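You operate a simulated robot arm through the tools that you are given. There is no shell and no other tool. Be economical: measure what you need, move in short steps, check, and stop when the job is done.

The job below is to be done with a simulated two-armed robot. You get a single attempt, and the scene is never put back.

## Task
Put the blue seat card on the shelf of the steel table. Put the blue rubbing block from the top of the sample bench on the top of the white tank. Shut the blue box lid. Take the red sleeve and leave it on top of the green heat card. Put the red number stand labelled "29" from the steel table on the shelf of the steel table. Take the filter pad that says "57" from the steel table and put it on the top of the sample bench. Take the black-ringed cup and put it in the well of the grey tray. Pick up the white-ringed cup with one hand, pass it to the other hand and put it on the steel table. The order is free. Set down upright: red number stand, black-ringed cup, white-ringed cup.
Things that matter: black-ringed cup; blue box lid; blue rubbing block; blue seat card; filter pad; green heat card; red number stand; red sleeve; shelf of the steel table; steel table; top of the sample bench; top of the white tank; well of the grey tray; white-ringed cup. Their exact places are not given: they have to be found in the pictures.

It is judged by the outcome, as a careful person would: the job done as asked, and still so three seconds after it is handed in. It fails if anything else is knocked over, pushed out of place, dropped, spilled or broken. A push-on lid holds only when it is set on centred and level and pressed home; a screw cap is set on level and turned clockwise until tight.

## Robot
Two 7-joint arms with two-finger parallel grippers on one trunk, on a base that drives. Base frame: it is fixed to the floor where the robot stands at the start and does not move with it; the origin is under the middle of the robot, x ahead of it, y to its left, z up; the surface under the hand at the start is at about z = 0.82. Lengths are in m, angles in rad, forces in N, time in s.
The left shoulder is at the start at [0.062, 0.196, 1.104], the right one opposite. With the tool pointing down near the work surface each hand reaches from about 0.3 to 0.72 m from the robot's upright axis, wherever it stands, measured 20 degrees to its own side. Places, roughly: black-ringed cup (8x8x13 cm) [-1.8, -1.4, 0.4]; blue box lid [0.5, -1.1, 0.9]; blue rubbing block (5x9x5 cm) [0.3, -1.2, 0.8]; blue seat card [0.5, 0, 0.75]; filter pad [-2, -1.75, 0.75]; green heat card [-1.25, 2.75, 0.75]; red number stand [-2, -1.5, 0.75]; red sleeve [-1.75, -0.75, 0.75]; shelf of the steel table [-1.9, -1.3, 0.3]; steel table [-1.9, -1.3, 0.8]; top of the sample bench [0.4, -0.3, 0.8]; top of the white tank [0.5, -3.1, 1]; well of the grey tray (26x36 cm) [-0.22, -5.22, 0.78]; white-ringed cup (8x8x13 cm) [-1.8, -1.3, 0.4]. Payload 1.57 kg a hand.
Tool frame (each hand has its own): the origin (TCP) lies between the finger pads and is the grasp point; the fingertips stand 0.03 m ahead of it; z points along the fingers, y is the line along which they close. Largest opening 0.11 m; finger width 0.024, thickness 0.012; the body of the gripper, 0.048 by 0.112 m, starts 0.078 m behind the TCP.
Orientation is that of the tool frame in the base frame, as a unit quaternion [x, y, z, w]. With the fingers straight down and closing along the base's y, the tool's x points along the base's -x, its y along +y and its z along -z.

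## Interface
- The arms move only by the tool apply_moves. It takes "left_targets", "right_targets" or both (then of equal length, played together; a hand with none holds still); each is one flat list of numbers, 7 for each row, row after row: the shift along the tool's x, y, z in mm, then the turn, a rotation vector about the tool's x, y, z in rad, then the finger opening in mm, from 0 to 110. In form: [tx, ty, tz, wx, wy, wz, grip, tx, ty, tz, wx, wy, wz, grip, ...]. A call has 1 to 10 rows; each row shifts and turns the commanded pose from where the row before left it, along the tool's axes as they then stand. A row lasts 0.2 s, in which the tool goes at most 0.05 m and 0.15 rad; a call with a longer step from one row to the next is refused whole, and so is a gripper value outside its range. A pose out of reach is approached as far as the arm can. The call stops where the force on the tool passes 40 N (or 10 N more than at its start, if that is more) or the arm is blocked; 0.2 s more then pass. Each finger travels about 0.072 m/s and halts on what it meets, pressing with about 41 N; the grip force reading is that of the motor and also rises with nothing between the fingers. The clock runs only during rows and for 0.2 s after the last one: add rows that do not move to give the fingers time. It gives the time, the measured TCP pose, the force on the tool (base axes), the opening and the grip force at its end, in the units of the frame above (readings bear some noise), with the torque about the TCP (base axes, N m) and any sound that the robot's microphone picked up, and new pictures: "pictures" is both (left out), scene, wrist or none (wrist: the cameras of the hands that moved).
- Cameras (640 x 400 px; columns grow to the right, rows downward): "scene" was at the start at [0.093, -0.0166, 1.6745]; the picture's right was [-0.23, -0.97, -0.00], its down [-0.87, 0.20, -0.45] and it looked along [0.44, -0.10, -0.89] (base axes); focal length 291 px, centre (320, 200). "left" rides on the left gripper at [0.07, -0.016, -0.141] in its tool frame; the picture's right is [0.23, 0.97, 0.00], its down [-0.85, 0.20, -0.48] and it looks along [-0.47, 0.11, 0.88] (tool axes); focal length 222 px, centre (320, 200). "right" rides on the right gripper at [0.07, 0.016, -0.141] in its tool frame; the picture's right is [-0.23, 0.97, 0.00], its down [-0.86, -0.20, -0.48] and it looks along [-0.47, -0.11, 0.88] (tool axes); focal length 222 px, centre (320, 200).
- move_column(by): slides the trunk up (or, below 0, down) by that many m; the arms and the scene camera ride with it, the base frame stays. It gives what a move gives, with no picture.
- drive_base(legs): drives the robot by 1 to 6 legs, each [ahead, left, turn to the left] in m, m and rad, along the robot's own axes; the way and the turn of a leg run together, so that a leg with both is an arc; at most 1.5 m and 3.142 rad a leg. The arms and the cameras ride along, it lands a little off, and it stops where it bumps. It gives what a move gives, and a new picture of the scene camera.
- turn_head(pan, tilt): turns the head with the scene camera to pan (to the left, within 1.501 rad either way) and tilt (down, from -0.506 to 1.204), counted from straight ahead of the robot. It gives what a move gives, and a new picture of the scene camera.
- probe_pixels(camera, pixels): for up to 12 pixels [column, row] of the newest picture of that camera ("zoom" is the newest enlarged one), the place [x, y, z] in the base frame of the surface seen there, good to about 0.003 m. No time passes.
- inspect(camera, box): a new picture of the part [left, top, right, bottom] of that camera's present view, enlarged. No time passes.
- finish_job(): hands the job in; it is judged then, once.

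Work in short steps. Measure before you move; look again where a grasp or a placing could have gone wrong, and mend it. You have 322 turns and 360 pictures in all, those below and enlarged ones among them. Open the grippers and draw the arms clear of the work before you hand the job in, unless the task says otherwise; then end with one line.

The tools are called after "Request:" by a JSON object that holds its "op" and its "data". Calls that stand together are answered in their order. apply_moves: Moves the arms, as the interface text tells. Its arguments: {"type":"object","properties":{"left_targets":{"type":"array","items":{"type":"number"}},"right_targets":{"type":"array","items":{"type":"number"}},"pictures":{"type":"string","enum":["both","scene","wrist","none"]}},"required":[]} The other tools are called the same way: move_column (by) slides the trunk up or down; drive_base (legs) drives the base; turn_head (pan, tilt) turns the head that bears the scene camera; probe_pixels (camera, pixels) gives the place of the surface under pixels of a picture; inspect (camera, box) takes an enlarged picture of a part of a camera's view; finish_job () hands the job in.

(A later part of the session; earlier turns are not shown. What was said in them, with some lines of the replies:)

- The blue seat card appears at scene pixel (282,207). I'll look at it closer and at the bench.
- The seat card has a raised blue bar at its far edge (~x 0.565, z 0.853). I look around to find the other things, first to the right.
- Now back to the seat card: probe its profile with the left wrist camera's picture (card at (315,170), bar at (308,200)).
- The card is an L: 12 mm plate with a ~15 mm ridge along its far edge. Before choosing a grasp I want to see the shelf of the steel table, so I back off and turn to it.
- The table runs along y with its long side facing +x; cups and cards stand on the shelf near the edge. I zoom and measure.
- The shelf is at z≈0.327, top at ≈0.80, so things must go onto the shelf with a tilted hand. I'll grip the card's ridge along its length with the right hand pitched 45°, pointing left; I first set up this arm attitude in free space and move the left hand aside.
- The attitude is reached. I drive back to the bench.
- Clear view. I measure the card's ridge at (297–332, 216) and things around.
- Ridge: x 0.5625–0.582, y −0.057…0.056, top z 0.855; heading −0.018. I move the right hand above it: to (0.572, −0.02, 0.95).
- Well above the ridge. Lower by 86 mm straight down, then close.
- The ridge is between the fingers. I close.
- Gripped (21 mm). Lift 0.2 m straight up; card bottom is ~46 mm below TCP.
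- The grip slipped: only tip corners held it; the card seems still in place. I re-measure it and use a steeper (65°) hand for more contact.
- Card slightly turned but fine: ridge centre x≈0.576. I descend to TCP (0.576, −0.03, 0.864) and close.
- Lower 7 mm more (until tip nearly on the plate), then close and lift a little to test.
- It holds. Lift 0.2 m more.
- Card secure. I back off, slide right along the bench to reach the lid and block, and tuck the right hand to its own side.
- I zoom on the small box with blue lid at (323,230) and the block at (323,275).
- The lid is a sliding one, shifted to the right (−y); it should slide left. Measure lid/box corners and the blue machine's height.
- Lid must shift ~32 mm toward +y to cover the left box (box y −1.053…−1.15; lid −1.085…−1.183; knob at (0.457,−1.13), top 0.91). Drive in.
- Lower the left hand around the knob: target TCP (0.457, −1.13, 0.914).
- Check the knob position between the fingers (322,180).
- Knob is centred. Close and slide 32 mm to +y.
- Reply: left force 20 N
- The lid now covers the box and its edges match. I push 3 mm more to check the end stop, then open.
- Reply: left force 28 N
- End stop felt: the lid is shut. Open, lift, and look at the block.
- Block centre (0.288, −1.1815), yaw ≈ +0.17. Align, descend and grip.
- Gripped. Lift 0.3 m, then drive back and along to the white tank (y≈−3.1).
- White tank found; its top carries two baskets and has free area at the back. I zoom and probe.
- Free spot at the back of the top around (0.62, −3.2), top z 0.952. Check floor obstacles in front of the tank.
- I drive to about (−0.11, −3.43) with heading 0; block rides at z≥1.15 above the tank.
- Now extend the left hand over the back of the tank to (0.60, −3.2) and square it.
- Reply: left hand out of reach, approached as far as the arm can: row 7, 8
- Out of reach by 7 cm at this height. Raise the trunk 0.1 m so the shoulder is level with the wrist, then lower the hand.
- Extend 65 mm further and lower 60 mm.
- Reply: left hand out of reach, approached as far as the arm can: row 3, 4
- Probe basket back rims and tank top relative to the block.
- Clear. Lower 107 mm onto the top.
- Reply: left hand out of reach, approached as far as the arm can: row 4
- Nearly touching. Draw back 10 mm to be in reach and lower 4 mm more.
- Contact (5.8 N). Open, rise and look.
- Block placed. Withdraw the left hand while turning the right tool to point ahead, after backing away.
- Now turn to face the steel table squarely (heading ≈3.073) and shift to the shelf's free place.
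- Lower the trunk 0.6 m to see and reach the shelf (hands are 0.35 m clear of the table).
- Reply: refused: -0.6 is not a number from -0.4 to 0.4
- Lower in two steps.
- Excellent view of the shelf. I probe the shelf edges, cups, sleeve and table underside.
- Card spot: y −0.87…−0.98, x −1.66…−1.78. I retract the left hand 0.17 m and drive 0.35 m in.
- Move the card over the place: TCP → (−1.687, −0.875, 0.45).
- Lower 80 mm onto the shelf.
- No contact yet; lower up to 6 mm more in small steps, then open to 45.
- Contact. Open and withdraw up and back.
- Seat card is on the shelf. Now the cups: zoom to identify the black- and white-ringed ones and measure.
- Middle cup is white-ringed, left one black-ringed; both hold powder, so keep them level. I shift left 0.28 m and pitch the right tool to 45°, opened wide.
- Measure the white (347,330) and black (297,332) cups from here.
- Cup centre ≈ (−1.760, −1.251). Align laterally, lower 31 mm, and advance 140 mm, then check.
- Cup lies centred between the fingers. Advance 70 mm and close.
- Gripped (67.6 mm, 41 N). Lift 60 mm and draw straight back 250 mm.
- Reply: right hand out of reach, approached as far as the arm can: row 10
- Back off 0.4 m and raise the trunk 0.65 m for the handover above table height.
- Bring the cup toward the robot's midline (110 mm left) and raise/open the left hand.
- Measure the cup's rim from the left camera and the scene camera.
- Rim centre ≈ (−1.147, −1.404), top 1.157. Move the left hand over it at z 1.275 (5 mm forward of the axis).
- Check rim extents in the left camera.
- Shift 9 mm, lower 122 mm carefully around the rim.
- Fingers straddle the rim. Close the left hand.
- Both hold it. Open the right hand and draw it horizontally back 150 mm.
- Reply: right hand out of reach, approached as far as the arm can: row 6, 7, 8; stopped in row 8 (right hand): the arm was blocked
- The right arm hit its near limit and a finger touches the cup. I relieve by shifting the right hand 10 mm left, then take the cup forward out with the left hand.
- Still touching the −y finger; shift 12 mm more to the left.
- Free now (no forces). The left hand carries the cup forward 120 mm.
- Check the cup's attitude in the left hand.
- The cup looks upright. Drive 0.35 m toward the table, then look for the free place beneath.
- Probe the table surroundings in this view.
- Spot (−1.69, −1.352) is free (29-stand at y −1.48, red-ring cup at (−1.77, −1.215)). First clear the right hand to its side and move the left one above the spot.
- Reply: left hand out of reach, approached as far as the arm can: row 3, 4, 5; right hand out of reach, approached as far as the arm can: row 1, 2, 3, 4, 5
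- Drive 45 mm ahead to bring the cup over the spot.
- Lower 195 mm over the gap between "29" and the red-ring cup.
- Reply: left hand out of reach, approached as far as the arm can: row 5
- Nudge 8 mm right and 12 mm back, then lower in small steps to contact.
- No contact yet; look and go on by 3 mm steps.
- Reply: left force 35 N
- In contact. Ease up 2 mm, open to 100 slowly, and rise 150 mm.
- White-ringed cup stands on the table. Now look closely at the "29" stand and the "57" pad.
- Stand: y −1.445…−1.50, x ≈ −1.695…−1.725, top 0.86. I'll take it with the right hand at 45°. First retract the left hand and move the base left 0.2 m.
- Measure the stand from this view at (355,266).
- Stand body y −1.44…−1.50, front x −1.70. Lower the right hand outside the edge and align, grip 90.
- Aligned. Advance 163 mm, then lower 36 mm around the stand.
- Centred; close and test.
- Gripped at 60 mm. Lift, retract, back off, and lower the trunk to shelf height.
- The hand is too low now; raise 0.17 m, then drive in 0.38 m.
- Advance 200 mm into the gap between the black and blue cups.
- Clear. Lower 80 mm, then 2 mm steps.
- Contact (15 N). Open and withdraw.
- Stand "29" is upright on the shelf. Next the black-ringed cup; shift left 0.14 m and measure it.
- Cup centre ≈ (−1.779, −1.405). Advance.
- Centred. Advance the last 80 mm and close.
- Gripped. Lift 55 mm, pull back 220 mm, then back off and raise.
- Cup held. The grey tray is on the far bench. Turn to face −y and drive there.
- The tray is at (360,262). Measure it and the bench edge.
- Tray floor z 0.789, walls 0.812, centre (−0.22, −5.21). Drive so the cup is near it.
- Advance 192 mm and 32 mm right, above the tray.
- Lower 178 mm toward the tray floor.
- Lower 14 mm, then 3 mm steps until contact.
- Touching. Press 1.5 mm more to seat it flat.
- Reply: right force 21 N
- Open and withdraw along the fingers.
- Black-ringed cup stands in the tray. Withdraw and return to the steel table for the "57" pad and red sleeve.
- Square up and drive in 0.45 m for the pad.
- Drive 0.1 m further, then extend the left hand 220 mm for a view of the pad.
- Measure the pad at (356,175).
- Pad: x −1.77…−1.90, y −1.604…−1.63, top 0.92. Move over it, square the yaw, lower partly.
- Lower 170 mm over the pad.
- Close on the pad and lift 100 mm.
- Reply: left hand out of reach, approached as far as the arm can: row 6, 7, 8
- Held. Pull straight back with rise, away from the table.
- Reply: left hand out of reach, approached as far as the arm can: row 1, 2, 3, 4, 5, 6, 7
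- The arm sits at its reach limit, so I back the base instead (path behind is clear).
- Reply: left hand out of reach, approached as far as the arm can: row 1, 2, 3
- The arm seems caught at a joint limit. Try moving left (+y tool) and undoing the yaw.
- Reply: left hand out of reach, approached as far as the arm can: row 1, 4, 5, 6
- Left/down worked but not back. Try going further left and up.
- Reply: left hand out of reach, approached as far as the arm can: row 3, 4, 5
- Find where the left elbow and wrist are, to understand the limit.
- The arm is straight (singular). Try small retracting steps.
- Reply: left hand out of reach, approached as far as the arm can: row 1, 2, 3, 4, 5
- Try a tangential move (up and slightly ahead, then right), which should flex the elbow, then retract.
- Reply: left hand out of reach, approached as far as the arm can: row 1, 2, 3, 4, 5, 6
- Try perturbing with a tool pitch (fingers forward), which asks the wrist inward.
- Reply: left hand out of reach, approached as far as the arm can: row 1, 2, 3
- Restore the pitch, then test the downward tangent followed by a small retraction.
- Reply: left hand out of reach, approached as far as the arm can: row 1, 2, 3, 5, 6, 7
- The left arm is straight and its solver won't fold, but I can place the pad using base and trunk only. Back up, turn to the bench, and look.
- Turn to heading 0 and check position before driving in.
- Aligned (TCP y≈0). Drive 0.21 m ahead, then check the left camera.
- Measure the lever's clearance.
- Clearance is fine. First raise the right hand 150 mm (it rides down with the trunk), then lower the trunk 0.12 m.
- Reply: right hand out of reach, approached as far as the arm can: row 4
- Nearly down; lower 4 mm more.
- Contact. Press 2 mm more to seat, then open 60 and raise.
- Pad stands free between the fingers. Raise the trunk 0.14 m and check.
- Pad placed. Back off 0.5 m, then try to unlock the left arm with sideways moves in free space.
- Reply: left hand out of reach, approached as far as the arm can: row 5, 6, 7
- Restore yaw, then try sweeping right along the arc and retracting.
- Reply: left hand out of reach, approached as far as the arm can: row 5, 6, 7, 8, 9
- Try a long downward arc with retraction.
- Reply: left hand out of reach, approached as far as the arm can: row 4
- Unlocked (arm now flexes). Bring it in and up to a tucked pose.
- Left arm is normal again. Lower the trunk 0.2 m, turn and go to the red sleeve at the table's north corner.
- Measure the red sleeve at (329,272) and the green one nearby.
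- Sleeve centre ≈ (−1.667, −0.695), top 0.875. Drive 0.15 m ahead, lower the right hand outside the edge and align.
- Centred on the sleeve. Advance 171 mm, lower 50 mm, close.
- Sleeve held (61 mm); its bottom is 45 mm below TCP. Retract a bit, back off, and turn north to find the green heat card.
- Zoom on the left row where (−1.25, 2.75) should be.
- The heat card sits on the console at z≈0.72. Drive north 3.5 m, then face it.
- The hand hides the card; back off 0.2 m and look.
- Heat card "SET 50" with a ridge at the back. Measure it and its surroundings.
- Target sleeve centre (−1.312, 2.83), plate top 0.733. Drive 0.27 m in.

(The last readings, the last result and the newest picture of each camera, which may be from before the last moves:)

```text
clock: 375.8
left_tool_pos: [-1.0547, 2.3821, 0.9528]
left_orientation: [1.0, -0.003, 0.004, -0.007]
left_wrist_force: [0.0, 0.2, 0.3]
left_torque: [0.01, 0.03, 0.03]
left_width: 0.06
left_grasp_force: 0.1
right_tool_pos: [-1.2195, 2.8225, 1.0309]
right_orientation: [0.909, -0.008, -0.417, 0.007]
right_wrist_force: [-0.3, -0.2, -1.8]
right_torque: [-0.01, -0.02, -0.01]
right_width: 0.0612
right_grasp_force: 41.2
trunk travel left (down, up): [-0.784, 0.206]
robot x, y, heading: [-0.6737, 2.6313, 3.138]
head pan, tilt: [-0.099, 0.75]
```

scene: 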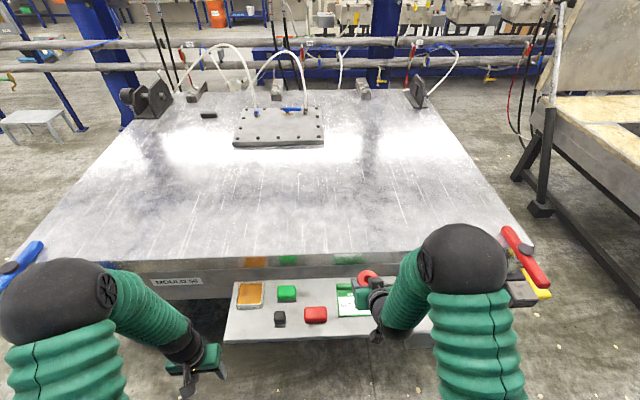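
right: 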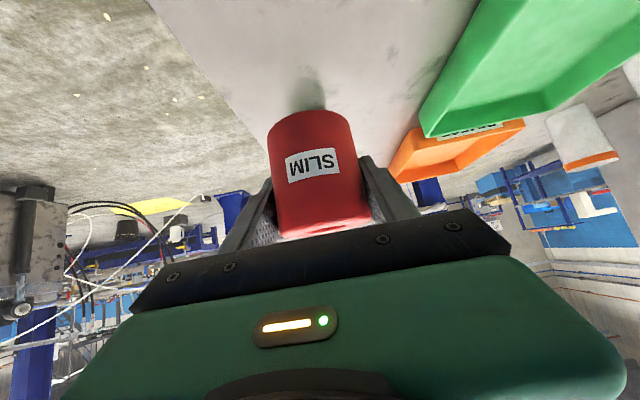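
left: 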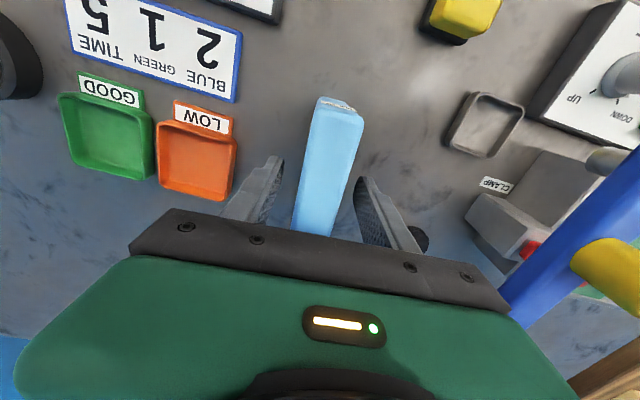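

Move diagonally to just above the card: TCP → (−1.312, 2.83, 0.80).

Request:
{"op": "apply_moves", "data": {"right_targets": [18.7, -1.2, 36.4, 0, 0, 0, 45, 18.7, -1.2, 36.4, 0, 0, 0, 45, 18.7, -1.2, 36.4, 0, 0, 0, 45, 18.7, -1.2, 36.4, 0, 0, 0, 45, 18.7, -1.2, 36.4, 0, 0, 0, 45, 18.7, -1.2, 36.4, 0, 0, 0, 45], "pictures": "both"}}

Request:
{"op": "inspect", "data": {"camera": "scene", "box": [300, 230, 460, 350]}}

```text
clock: 377.1
left_tool_pos: [-1.0554, 2.3827, 0.9514]
left_orientation: [1.0, -0.004, 0.005, -0.008]
left_wrist_force: [0.4, 0.0, 0.2]
left_torque: [0.01, -0.01, 0.0]
left_width: 0.0602
left_grasp_force: 0.0
right_tool_pos: [-1.3144, 2.8252, 0.8001]
right_orientation: [0.909, -0.01, -0.416, 0.007]
right_wrist_force: [-0.2, -1.0, -1.5]
right_torque: [-0.01, -0.02, -0.01]
right_width: 0.0608
right_grasp_force: 41.3
trunk travel left (down, up): [-0.784, 0.206]
robot x, y, heading: [-0.6761, 2.6364, 3.139]
head pan, tilt: [-0.099, 0.75]
```

scene: 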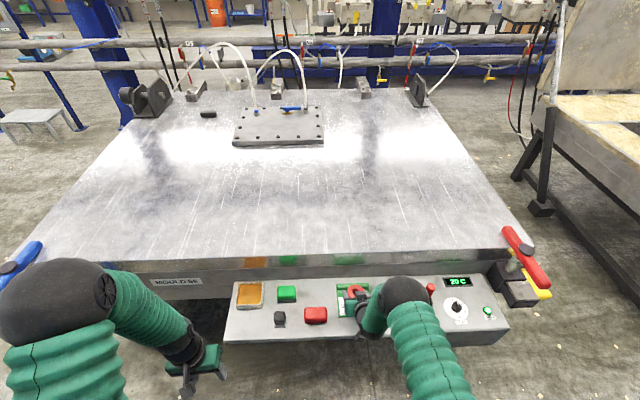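
right: 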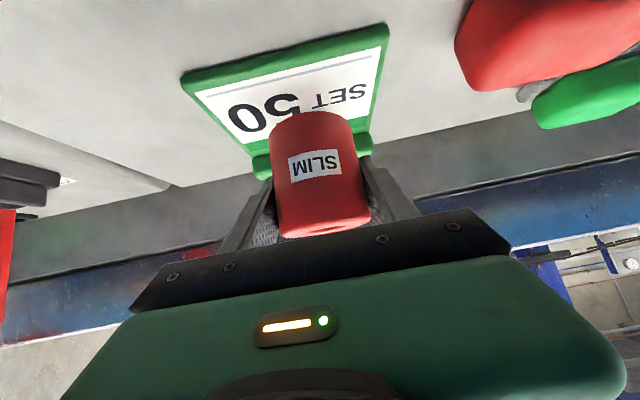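

```text
3.33 times, centred on (380, 290) of scene
```

zoom: 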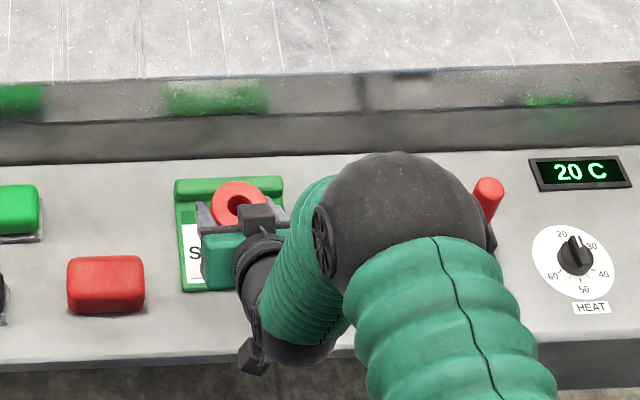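

Shift 10 mm back from the ridge and lower in small steps.

Request:
{"op": "apply_moves", "data": {"right_targets": [6.5, -3, -7.6, 0, 0, 0, 45, 12.1, 0, 10.5, 0, 0, 0, 45, 2.3, 0, 2, 0, 0, 0, 45, 2.3, 0, 2, 0, 0, 0, 45], "pictures": "wrist"}}

```text
clock: 378.1
left_tool_pos: [-1.0551, 2.3812, 0.9521]
left_orientation: [1.0, -0.004, 0.004, -0.008]
left_wrist_force: [-0.6, 0.1, 0.0]
left_torque: [-0.03, 0.04, 0.01]
left_width: 0.0599
left_grasp_force: 0.1
right_tool_pos: [-1.3029, 2.8303, 0.7799]
right_orientation: [0.909, -0.008, -0.417, 0.008]
right_wrist_force: [0.5, 0.4, -2.3]
right_torque: [-0.01, -0.01, -0.01]
right_width: 0.0611
right_grasp_force: 41.4
trunk travel left (down, up): [-0.784, 0.206]
robot x, y, heading: [-0.6735, 2.6344, 3.139]
head pan, tilt: [-0.099, 0.75]
```

right: 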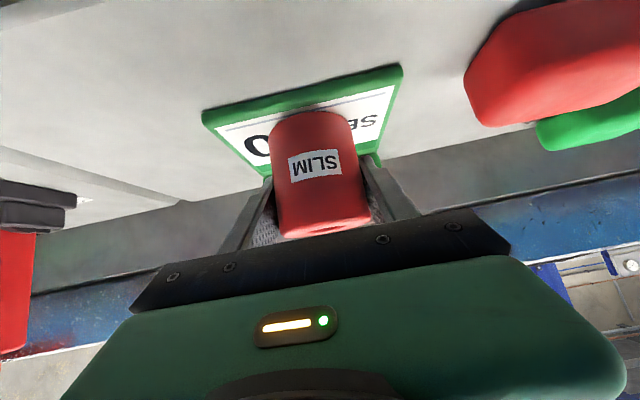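

Sleeve is over the plate, close to contact. Step down.

Request:
{"op": "apply_moves", "data": {"right_targets": [1.5, 0, 1.3, 0, 0, 0, 45, 1.5, 0, 1.3, 0, 0, 0, 45, 1.5, 0, 1.3, 0, 0, 0, 45], "pictures": "none"}}

```text
clock: 378.9
left_tool_pos: [-1.0542, 2.3829, 0.9523]
left_orientation: [1.0, -0.003, 0.003, -0.007]
left_wrist_force: [-0.2, -0.5, -0.2]
left_torque: [0.01, 0.0, 0.01]
left_width: 0.0599
left_grasp_force: 0.0
right_tool_pos: [-1.3043, 2.8296, 0.7761]
right_orientation: [0.909, -0.009, -0.418, 0.006]
right_wrist_force: [0.8, 2.0, 3.7]
right_torque: [0.22, -0.13, 0.0]
right_width: 0.061
right_grasp_force: 41.3
trunk travel left (down, up): [-0.784, 0.206]
robot x, y, heading: [-0.6717, 2.6356, 3.136]
head pan, tilt: [-0.099, 0.75]
```

Contact begins; 1.5 mm more, then open and withdraw along the fingers.

Request:
{"op": "apply_moves", "data": {"right_targets": [1.2, 0, 1, 0, 0, 0, 45, 0, 0, 0, 0, 0, 0, 75, 0, 0, 0, 0, 0, 0, 90, 0, 0, 0, 0, 0, 0, 95, 0, 0, -20, 0, 0, 0, 95, 0, 0, -35, 0, 0, 0, 95, 0, 0, -40, 0, 0, 0, 95, 0, 0, -40, 0, 0, 0, 95, 0, 0, -40, 0, 0, 0, 95, 0, 0, -40, 0, 0, 0, 95], "pictures": "both"}}

Request:
{"op": "inspect", "data": {"camera": "scene", "box": [290, 240, 410, 340]}}

```text
clock: 381.1
left_tool_pos: [-1.0544, 2.3812, 0.9535]
left_orientation: [1.0, -0.003, 0.003, -0.008]
left_wrist_force: [-0.1, 0.4, 0.4]
left_torque: [-0.01, 0.04, 0.01]
left_width: 0.0599
left_grasp_force: 0.1
right_tool_pos: [-1.1374, 2.8304, 0.9157]
right_orientation: [0.909, -0.009, -0.417, 0.006]
right_wrist_force: [0.2, 0.5, -0.2]
right_torque: [-0.02, -0.02, -0.01]
right_width: 0.0949
right_grasp_force: 0.0
trunk travel left (down, up): [-0.784, 0.206]
robot x, y, heading: [-0.6712, 2.6372, 3.137]
head pan, tilt: [-0.099, 0.75]
```

scene: 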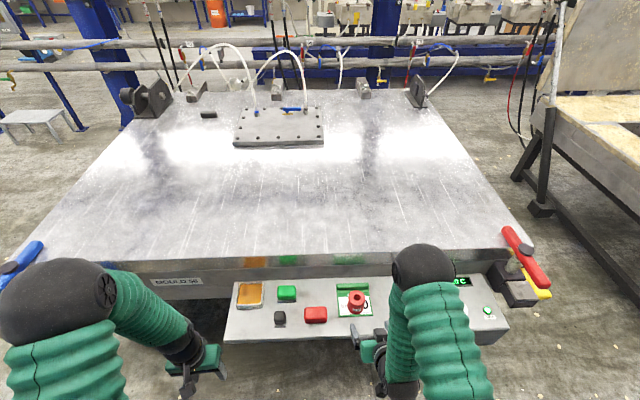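
right: 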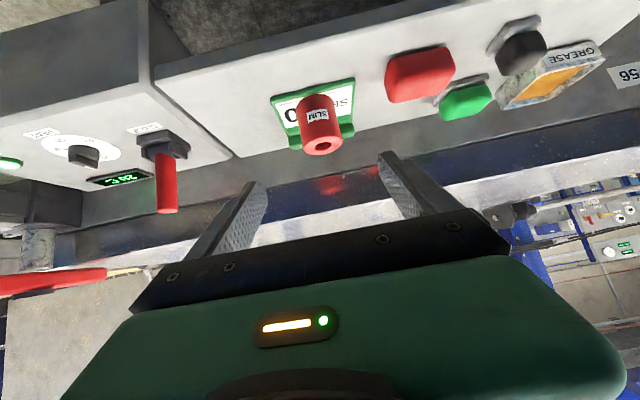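

```text
4.00 times, centred on (350, 290) of scene
```

zoom: 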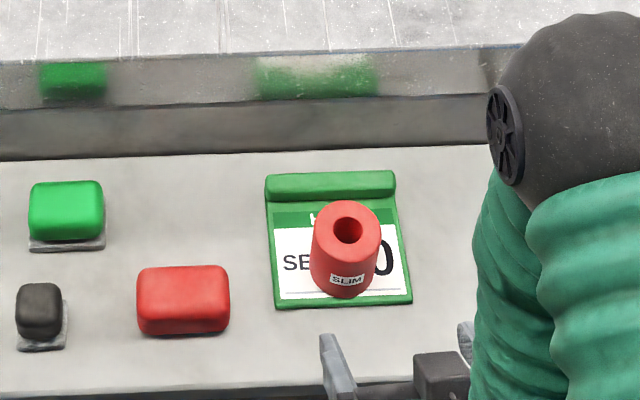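

The sleeve stands on the heat card. Back off so both arms are clear, then hand in.

Request:
{"op": "drive_base", "data": {"legs": [[-0.4, 0, 0]]}}

```text
clock: 383.7
left_tool_pos: [-0.6519, 2.3803, 0.9511]
left_orientation: [1.0, -0.002, 0.004, -0.008]
left_wrist_force: [0.6, -0.5, 0.1]
left_torque: [0.0, 0.0, -0.03]
left_width: 0.0599
left_grasp_force: 0.1
right_tool_pos: [-0.7376, 2.8295, 0.915]
right_orientation: [0.91, -0.008, -0.415, 0.007]
right_wrist_force: [0.3, -0.1, -0.8]
right_torque: [0.0, -0.05, 0.0]
right_width: 0.0951
right_grasp_force: 0.1
trunk travel left (down, up): [-0.784, 0.206]
robot x, y, heading: [-0.2737, 2.6326, 3.141]
head pan, tilt: [-0.099, 0.75]
```

scene: 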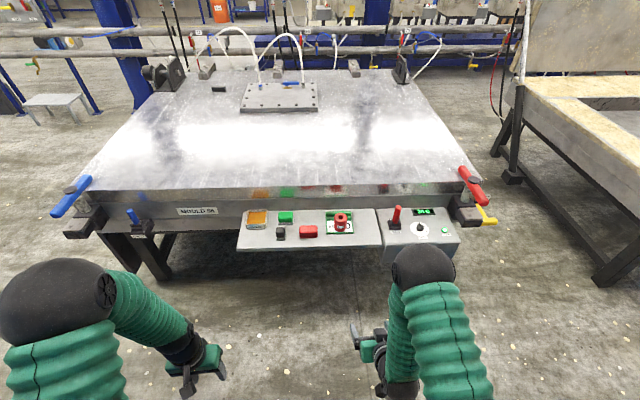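

All eight tasks look done and both arms are clear and empty; I hand the job in.

Request:
{"op": "finish_job", "data": {}}

```text
The job is handed in.
```

All eight tasks are done and the job is handed in. The last pictures I took of each item showed it in its place, though I did not drive back for a final look at the earlier ones.
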